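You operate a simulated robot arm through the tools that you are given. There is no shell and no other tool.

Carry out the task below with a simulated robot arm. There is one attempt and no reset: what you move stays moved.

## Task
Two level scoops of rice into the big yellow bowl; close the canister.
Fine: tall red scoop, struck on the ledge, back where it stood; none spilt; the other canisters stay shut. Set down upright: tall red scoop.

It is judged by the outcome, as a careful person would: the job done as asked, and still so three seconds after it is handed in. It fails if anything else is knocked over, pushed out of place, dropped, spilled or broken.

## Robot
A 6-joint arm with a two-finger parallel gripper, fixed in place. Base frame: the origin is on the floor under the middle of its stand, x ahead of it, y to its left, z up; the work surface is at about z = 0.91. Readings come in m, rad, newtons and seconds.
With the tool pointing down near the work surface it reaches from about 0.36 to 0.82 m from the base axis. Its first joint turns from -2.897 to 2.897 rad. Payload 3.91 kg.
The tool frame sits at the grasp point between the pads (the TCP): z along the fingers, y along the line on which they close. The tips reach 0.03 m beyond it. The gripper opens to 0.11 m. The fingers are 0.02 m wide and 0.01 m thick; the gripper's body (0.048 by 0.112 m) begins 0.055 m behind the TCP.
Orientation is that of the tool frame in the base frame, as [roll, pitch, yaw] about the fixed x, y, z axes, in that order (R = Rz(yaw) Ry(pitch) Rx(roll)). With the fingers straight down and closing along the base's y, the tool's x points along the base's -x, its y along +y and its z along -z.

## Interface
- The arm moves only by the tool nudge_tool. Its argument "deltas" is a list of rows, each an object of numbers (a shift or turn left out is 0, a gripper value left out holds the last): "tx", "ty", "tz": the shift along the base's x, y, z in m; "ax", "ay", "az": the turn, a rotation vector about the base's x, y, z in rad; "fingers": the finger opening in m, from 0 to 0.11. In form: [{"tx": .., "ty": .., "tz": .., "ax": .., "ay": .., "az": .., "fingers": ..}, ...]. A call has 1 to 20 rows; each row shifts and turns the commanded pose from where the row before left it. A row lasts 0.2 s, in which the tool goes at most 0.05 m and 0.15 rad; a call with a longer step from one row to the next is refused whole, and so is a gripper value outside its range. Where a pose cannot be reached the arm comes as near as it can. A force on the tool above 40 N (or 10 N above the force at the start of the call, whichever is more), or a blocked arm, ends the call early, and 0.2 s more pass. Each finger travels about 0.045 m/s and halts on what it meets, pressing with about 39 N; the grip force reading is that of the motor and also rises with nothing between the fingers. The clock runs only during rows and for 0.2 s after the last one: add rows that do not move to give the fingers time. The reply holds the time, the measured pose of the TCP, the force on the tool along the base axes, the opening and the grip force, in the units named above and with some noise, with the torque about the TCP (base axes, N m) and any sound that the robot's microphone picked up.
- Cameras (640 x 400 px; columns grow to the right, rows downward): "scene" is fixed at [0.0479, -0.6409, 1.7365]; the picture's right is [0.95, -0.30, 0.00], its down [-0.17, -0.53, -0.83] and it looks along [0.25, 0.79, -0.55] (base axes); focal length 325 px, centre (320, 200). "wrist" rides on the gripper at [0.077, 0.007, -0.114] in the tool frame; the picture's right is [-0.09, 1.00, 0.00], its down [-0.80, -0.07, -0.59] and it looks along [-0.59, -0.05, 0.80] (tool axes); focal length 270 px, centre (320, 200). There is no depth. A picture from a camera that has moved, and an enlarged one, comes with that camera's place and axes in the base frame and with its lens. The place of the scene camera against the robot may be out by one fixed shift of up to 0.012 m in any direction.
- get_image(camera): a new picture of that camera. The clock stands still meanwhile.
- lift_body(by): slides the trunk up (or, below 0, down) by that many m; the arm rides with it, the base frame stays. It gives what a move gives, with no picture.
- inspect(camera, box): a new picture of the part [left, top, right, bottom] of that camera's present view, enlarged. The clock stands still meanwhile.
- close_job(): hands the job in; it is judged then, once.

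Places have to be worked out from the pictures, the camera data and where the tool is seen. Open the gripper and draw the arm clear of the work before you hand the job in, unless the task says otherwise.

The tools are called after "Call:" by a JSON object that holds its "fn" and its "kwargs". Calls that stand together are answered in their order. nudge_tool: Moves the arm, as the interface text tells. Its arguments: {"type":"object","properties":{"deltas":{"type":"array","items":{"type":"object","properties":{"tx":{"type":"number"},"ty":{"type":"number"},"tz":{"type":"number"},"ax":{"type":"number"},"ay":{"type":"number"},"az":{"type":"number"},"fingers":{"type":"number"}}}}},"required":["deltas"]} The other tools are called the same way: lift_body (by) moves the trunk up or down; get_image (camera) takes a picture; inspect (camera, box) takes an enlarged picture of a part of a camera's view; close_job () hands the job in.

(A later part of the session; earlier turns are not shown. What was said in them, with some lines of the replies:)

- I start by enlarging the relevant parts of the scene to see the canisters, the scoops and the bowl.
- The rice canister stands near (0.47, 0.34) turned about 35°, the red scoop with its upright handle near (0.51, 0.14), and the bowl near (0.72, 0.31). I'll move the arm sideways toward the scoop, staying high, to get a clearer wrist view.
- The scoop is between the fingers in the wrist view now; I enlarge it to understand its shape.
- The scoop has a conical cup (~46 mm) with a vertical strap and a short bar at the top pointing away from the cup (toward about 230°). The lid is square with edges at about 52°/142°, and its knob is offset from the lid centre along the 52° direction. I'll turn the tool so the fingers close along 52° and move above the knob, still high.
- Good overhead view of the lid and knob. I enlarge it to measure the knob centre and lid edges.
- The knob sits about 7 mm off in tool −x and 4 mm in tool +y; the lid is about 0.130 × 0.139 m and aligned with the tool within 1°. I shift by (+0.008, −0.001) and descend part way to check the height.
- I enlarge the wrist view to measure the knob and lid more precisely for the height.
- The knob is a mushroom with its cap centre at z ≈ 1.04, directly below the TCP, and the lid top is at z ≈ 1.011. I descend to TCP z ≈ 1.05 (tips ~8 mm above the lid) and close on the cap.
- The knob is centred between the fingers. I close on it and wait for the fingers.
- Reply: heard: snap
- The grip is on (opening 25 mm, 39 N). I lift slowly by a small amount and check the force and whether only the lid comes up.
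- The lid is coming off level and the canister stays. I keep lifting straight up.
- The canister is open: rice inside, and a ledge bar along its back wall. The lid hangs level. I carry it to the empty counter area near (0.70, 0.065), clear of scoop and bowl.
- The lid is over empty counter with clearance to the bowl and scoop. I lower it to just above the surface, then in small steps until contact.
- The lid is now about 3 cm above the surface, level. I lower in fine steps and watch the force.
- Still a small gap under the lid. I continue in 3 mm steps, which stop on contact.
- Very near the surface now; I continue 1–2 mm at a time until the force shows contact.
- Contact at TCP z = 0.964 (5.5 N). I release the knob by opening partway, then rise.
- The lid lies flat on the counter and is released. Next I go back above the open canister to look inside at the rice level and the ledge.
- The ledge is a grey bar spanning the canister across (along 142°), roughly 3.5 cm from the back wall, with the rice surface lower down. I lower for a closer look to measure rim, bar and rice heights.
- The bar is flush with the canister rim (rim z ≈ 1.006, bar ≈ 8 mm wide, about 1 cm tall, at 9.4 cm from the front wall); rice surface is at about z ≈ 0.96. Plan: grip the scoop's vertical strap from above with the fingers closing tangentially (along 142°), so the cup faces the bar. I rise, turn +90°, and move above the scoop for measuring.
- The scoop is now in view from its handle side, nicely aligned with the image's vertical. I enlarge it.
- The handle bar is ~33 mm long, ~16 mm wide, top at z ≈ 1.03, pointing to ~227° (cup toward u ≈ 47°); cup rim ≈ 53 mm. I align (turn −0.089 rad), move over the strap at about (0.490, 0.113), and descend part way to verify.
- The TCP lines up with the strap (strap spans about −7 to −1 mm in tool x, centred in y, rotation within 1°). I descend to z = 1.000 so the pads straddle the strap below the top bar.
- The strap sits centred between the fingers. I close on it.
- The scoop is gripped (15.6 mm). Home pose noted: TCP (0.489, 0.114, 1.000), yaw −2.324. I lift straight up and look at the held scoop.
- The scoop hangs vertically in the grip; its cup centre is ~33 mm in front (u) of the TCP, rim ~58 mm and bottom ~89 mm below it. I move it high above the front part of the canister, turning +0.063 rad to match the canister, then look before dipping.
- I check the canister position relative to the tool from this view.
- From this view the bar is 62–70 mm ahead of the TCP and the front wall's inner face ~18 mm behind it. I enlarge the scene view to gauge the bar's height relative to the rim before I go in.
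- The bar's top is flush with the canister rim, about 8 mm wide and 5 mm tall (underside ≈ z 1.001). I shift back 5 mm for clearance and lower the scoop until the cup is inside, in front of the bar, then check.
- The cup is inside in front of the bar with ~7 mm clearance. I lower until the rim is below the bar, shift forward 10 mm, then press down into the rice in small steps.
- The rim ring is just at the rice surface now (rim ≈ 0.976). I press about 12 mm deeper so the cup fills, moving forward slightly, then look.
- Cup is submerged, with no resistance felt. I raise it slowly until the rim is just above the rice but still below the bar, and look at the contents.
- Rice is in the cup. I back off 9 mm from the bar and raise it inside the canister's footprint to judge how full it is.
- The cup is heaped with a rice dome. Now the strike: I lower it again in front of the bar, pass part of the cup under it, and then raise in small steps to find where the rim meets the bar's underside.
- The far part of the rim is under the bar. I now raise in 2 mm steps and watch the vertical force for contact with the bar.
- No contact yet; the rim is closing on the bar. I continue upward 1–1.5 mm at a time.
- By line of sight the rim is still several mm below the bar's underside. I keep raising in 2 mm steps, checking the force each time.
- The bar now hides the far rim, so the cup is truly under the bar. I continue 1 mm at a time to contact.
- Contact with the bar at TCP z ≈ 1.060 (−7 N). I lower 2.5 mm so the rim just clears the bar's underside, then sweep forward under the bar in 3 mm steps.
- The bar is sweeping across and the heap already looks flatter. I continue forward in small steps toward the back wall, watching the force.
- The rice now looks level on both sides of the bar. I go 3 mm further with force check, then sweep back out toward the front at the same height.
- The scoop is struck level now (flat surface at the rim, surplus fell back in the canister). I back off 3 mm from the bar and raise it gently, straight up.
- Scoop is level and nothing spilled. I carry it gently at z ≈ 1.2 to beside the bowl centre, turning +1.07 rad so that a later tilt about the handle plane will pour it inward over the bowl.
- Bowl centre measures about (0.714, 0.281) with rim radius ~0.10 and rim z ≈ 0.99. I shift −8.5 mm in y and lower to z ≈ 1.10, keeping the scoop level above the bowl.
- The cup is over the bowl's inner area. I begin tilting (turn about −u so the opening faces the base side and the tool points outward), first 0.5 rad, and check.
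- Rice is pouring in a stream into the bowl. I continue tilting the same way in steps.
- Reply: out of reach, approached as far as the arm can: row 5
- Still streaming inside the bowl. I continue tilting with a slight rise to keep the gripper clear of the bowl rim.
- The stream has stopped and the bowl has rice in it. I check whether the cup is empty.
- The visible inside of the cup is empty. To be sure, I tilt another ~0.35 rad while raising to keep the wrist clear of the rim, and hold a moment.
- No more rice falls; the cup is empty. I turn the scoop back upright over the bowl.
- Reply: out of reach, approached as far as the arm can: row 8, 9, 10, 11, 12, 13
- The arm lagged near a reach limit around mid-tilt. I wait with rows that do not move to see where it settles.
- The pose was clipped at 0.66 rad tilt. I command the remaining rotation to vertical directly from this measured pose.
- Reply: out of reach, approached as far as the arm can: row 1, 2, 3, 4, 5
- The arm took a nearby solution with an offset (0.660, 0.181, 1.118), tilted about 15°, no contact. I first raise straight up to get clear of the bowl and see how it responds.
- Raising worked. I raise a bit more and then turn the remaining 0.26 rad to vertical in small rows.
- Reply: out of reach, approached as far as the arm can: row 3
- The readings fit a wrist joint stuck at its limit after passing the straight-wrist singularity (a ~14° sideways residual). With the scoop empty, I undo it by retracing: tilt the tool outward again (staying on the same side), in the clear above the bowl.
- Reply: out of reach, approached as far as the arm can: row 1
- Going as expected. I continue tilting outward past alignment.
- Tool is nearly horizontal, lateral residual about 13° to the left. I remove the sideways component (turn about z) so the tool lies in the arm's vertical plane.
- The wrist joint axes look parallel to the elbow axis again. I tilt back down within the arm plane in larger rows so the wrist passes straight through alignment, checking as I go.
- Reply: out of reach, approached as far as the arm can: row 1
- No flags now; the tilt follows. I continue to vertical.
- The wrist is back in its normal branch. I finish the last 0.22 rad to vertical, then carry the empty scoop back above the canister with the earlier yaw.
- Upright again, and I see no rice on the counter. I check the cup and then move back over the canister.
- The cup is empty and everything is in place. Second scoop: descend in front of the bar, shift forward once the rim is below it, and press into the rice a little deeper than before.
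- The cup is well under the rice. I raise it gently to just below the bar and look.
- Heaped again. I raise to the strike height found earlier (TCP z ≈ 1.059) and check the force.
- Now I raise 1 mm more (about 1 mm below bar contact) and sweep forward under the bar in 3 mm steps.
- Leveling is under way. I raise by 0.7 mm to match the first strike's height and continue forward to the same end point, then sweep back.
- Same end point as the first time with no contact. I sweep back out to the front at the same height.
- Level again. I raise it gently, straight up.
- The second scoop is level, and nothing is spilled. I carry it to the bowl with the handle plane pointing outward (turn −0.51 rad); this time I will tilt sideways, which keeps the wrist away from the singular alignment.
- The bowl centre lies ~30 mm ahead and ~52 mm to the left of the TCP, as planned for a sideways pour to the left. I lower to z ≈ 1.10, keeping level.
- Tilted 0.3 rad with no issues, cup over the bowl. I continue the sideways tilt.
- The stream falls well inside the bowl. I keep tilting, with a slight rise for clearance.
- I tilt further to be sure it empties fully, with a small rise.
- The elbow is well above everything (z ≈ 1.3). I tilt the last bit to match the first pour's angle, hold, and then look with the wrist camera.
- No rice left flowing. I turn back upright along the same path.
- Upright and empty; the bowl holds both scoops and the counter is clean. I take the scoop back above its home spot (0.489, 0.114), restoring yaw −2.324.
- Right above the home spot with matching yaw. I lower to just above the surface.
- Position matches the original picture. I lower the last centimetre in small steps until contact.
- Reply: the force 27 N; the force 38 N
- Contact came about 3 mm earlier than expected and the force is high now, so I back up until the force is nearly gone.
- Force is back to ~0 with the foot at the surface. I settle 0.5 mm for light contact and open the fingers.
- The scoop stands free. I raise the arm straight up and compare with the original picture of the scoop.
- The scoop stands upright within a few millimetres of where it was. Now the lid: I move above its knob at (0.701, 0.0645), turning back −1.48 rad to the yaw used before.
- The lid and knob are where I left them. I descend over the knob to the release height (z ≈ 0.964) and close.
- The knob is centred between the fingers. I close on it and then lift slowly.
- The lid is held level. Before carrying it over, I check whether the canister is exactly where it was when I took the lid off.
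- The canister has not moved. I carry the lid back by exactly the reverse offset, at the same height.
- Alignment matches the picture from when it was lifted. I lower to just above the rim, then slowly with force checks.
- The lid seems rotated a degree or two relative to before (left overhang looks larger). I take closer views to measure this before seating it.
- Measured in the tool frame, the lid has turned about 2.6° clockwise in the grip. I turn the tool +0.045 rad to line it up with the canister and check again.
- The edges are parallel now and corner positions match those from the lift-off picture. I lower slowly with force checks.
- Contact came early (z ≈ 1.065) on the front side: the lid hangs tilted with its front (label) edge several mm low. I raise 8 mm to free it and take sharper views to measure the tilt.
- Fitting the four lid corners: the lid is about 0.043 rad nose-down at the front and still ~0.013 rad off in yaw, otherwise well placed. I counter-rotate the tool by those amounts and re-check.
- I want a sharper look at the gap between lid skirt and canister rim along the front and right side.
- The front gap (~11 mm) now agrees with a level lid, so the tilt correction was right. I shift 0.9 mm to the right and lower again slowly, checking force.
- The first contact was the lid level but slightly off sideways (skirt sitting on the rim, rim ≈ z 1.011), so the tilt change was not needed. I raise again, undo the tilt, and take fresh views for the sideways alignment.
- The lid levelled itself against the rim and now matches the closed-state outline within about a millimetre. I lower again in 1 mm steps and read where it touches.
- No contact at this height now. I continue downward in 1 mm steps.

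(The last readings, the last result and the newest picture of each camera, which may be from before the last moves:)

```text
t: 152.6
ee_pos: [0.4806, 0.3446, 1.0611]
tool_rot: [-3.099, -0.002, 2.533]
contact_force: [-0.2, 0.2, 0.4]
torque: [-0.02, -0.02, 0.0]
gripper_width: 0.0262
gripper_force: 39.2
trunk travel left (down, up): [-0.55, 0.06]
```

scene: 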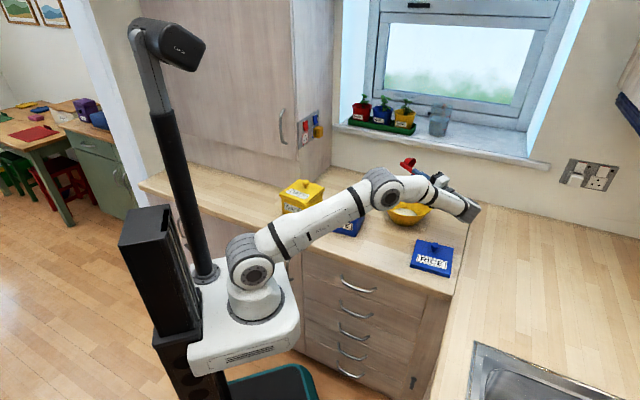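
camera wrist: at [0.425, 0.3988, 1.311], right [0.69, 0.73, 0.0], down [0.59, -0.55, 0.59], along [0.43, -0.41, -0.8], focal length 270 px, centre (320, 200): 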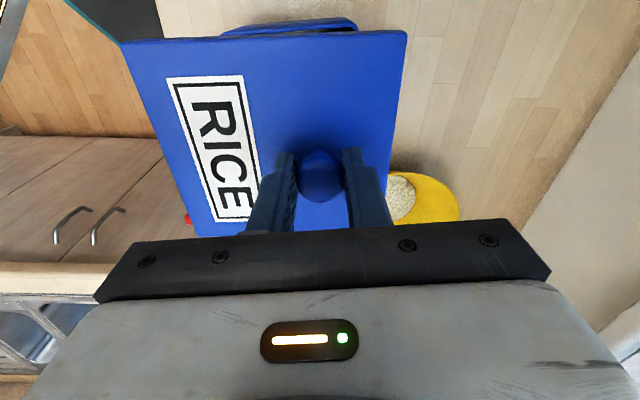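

The skirt is now passing around the rim freely. I continue down toward the closed height (z ≈ 1.0507).

Call:
{"fn": "nudge_tool", "kwargs": {"deltas": [{"tz": -0.0015}, {"tz": -0.0015}, {}]}}

Call:
{"fn": "nudge_tool", "kwargs": {"deltas": [{"tz": -0.0015}, {"tz": -0.0015}, {}]}}

Call:
{"fn": "inspect", "kwargs": {"camera": "scene", "box": [328, 180, 368, 220]}}

```text
t: 153.4
ee_pos: [0.4816, 0.3456, 1.0577]
tool_rot: [-3.098, -0.003, 2.533]
contact_force: [-1.3, -1.5, -0.1]
torque: [-0.02, 0.05, 0.04]
gripper_width: 0.026
gripper_force: 39.0
trunk travel left (down, up): [-0.55, 0.06]
```

```text
t: 154.2
ee_pos: [0.48, 0.3436, 1.0541]
tool_rot: [-3.097, -0.005, 2.532]
contact_force: [-0.2, -0.4, 0.5]
torque: [0.0, -0.02, 0.0]
gripper_width: 0.0259
gripper_force: 38.9
trunk travel left (down, up): [-0.55, 0.06]
```

```text
10.00 times, centred on (348, 200) of scene
camera zoom: at [0.0479, -0.6409, 1.7365], right [0.95, -0.3, 0.0], down [-0.17, -0.53, -0.83], along [0.25, 0.79, -0.55], focal length 3250 px, centre (40, 200)
```

zoom: 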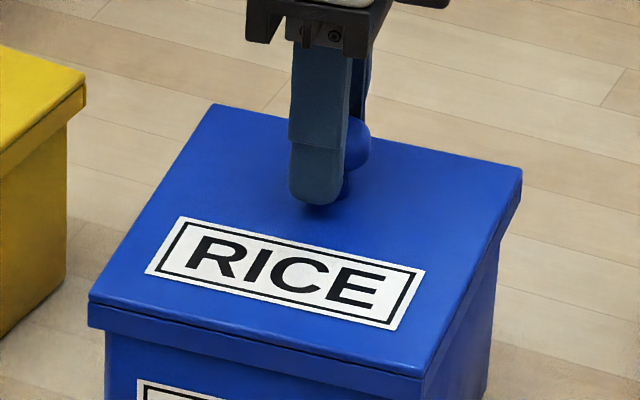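

Call:
{"fn": "nudge_tool", "kwargs": {"deltas": [{"tz": -0.001}, {"tz": -0.001}, {}]}}

Call:
{"fn": "nudge_tool", "kwargs": {"deltas": [{"tz": -0.001}, {}]}}

Call:
{"fn": "nudge_tool", "kwargs": {"deltas": [{"tz": -0.001}, {}]}}

```text
t: 155.0
ee_pos: [0.4805, 0.3441, 1.0529]
tool_rot: [-3.1, -0.004, 2.534]
contact_force: [0.7, 0.8, 4.2]
torque: [-0.36, 0.16, 0.06]
gripper_width: 0.0261
gripper_force: 39.2
trunk travel left (down, up): [-0.55, 0.06]
```

```text
t: 155.6
ee_pos: [0.4809, 0.3454, 1.0533]
tool_rot: [-3.1, -0.004, 2.532]
contact_force: [2.8, 2.8, 1.6]
torque: [0.03, 0.03, 0.01]
gripper_width: 0.0259
gripper_force: 38.4
trunk travel left (down, up): [-0.55, 0.06]
heard: snap
```

```text
t: 156.2
ee_pos: [0.4811, 0.3445, 1.0522]
tool_rot: [-3.102, -0.002, 2.533]
contact_force: [5.7, 3.1, 12.6]
torque: [0.03, -0.07, 0.01]
gripper_width: 0.0261
gripper_force: 38.7
trunk travel left (down, up): [-0.55, 0.06]
```

A snap was heard: the lid is closed. I ease the pressing force slightly and open the fingers.

Call:
{"fn": "nudge_tool", "kwargs": {"deltas": [{"tz": 0.0007}, {}]}}

Call:
{"fn": "nudge_tool", "kwargs": {"deltas": [{"fingers": 0.04}, {"fingers": 0.08}, {}, {}, {}, {}]}}

Call:
{"fn": "inspect", "kwargs": {"camera": "scene", "box": [320, 185, 375, 240]}}

```text
t: 156.8
ee_pos: [0.4813, 0.3448, 1.0515]
tool_rot: [-3.099, -0.003, 2.533]
contact_force: [7.1, 4.0, 9.9]
torque: [-0.02, -0.21, 0.03]
gripper_width: 0.0261
gripper_force: 39.2
trunk travel left (down, up): [-0.55, 0.06]
```

```text
t: 158.2
ee_pos: [0.4817, 0.3447, 1.0506]
tool_rot: [-3.099, -0.004, 2.533]
contact_force: [0.9, 0.0, 0.2]
torque: [0.0, -0.04, 0.01]
gripper_width: 0.0796
gripper_force: 0.1
trunk travel left (down, up): [-0.55, 0.06]
```

```text
7.27 times, centred on (348, 212) of scene
camera zoom: at [0.0479, -0.6409, 1.7365], right [0.95, -0.3, 0.0], down [-0.17, -0.53, -0.83], along [0.25, 0.79, -0.55], focal length 2364 px, centre (120, 109)
```

zoom: 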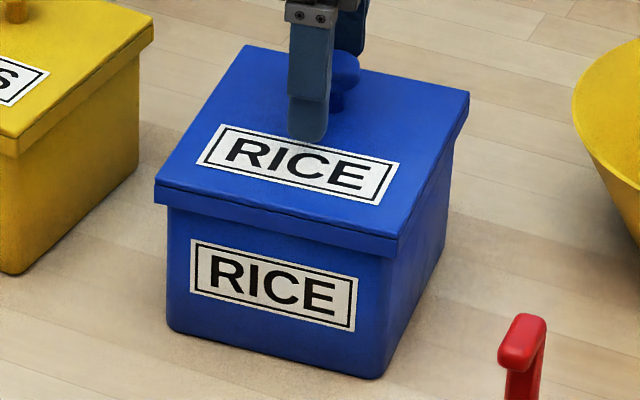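

The lid sits as in the original picture. I raise the arm straight up and draw it back clear.

Call:
{"fn": "nudge_tool", "kwargs": {"deltas": [{"tz": 0.015}, {"tz": 0.03}, {"tz": 0.04}, {"tz": 0.04}, {"tz": 0.04}, {"tz": 0.04}, {"tz": 0.04}, {"tx": -0.03, "tz": 0.03}, {"tx": -0.04, "tz": 0.02}, {"tx": -0.04}, {"tx": -0.04}, {"tx": -0.03}, {}]}}

Call:
{"fn": "get_image", "kwargs": {"camera": "scene"}}

Call:
{"fn": "get_image", "kwargs": {"camera": "wrist"}}

Call:
{"fn": "inspect", "kwargs": {"camera": "scene", "box": [260, 160, 460, 285]}}

```text
t: 161.0
ee_pos: [0.301, 0.3442, 1.3459]
tool_rot: [-3.098, -0.004, 2.533]
contact_force: [-0.1, -0.4, -0.3]
torque: [0.05, 0.0, -0.03]
gripper_width: 0.0798
gripper_force: 0.0
trunk travel left (down, up): [-0.55, 0.06]
```

```text
taken
```

scene: 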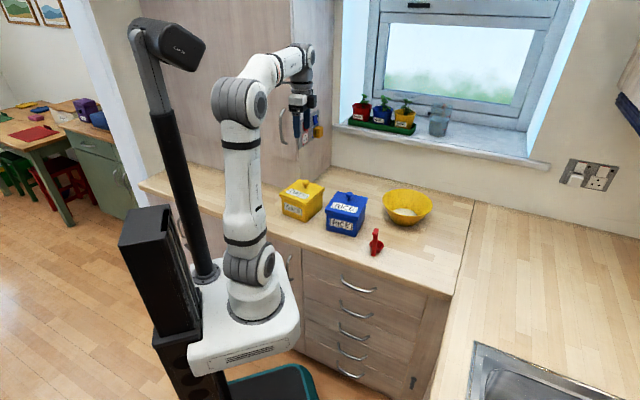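

```text
taken
camera wrist: at [0.2455, 0.3988, 1.4598], right [0.64, 0.77, -0.04], down [0.63, -0.5, 0.59], along [0.43, -0.41, -0.8], focal length 270 px, centre (320, 200)
```

wrist: 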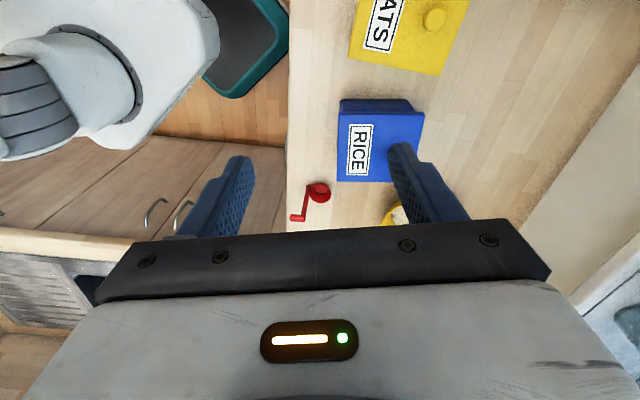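

```text
3.20 times, centred on (360, 222) of scene
camera zoom: at [0.0479, -0.6409, 1.7365], right [0.95, -0.3, 0.0], down [-0.17, -0.53, -0.83], along [0.25, 0.79, -0.55], focal length 1040 px, centre (192, 128)
```

zoom: 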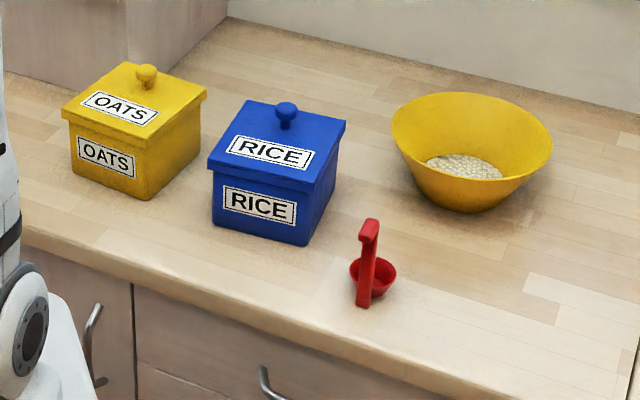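

All matches the starting layout: the lid is on, the scoop stands upright at its spot, the bowl holds the rice, and the counter is clean. I open the gripper fully and pause.

Call:
{"fn": "nudge_tool", "kwargs": {"deltas": [{"fingers": 0.11}, {}, {}, {}, {}]}}

Call:
{"fn": "inspect", "kwargs": {"camera": "scene", "box": [330, 180, 450, 270]}}

```text
t: 162.2
ee_pos: [0.3011, 0.3447, 1.347]
tool_rot: [-3.097, -0.004, 2.533]
contact_force: [0.3, -0.6, 0.5]
torque: [-0.01, -0.01, 0.02]
gripper_width: 0.1099
gripper_force: 0.0
trunk travel left (down, up): [-0.55, 0.06]
```

```text
4.44 times, centred on (390, 225) of scene
camera zoom: at [0.0479, -0.6409, 1.7365], right [0.95, -0.3, 0.0], down [-0.17, -0.53, -0.83], along [0.25, 0.79, -0.55], focal length 1444 px, centre (9, 89)
```

zoom: 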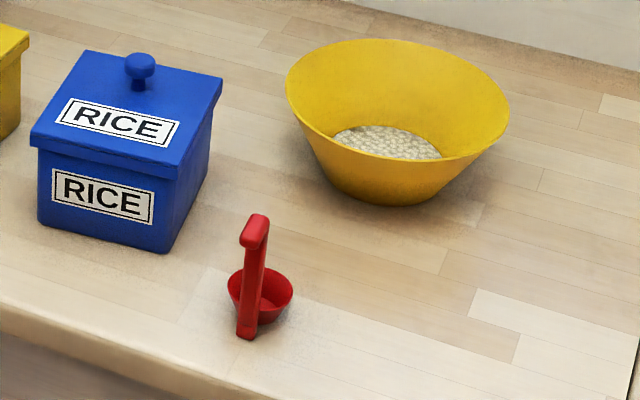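

The job is complete: two struck scoops are in the bowl, the canister is snapped shut, the scoop is back upright, and the arm is clear. I hand it in.

Call:
{"fn": "close_job", "kwargs": {}}

```text
The job is handed in.
```

Two level scoops of rice are in the big yellow bowl, and the rice canister is closed. I heard the lid snap as it seated.

- **Scooping:** Both scoops were taken with the tall red scoop and struck flat under the ledge bar before pouring. The surplus fell back into the canister.
- **Scoop:** It stands upright about 2–5 mm from where it started, judged from the before and after pictures.
- **Spills and other items:** I saw no rice on the counter. The oats canister stayed shut, and nothing else was moved.
- **Lid:** It turned slightly in the grip and first touched the rim off-line. I re-aligned it before seating it. In the final picture, the lid and canister look the same as at the start.
- **Arm:** It is drawn back with the gripper open.
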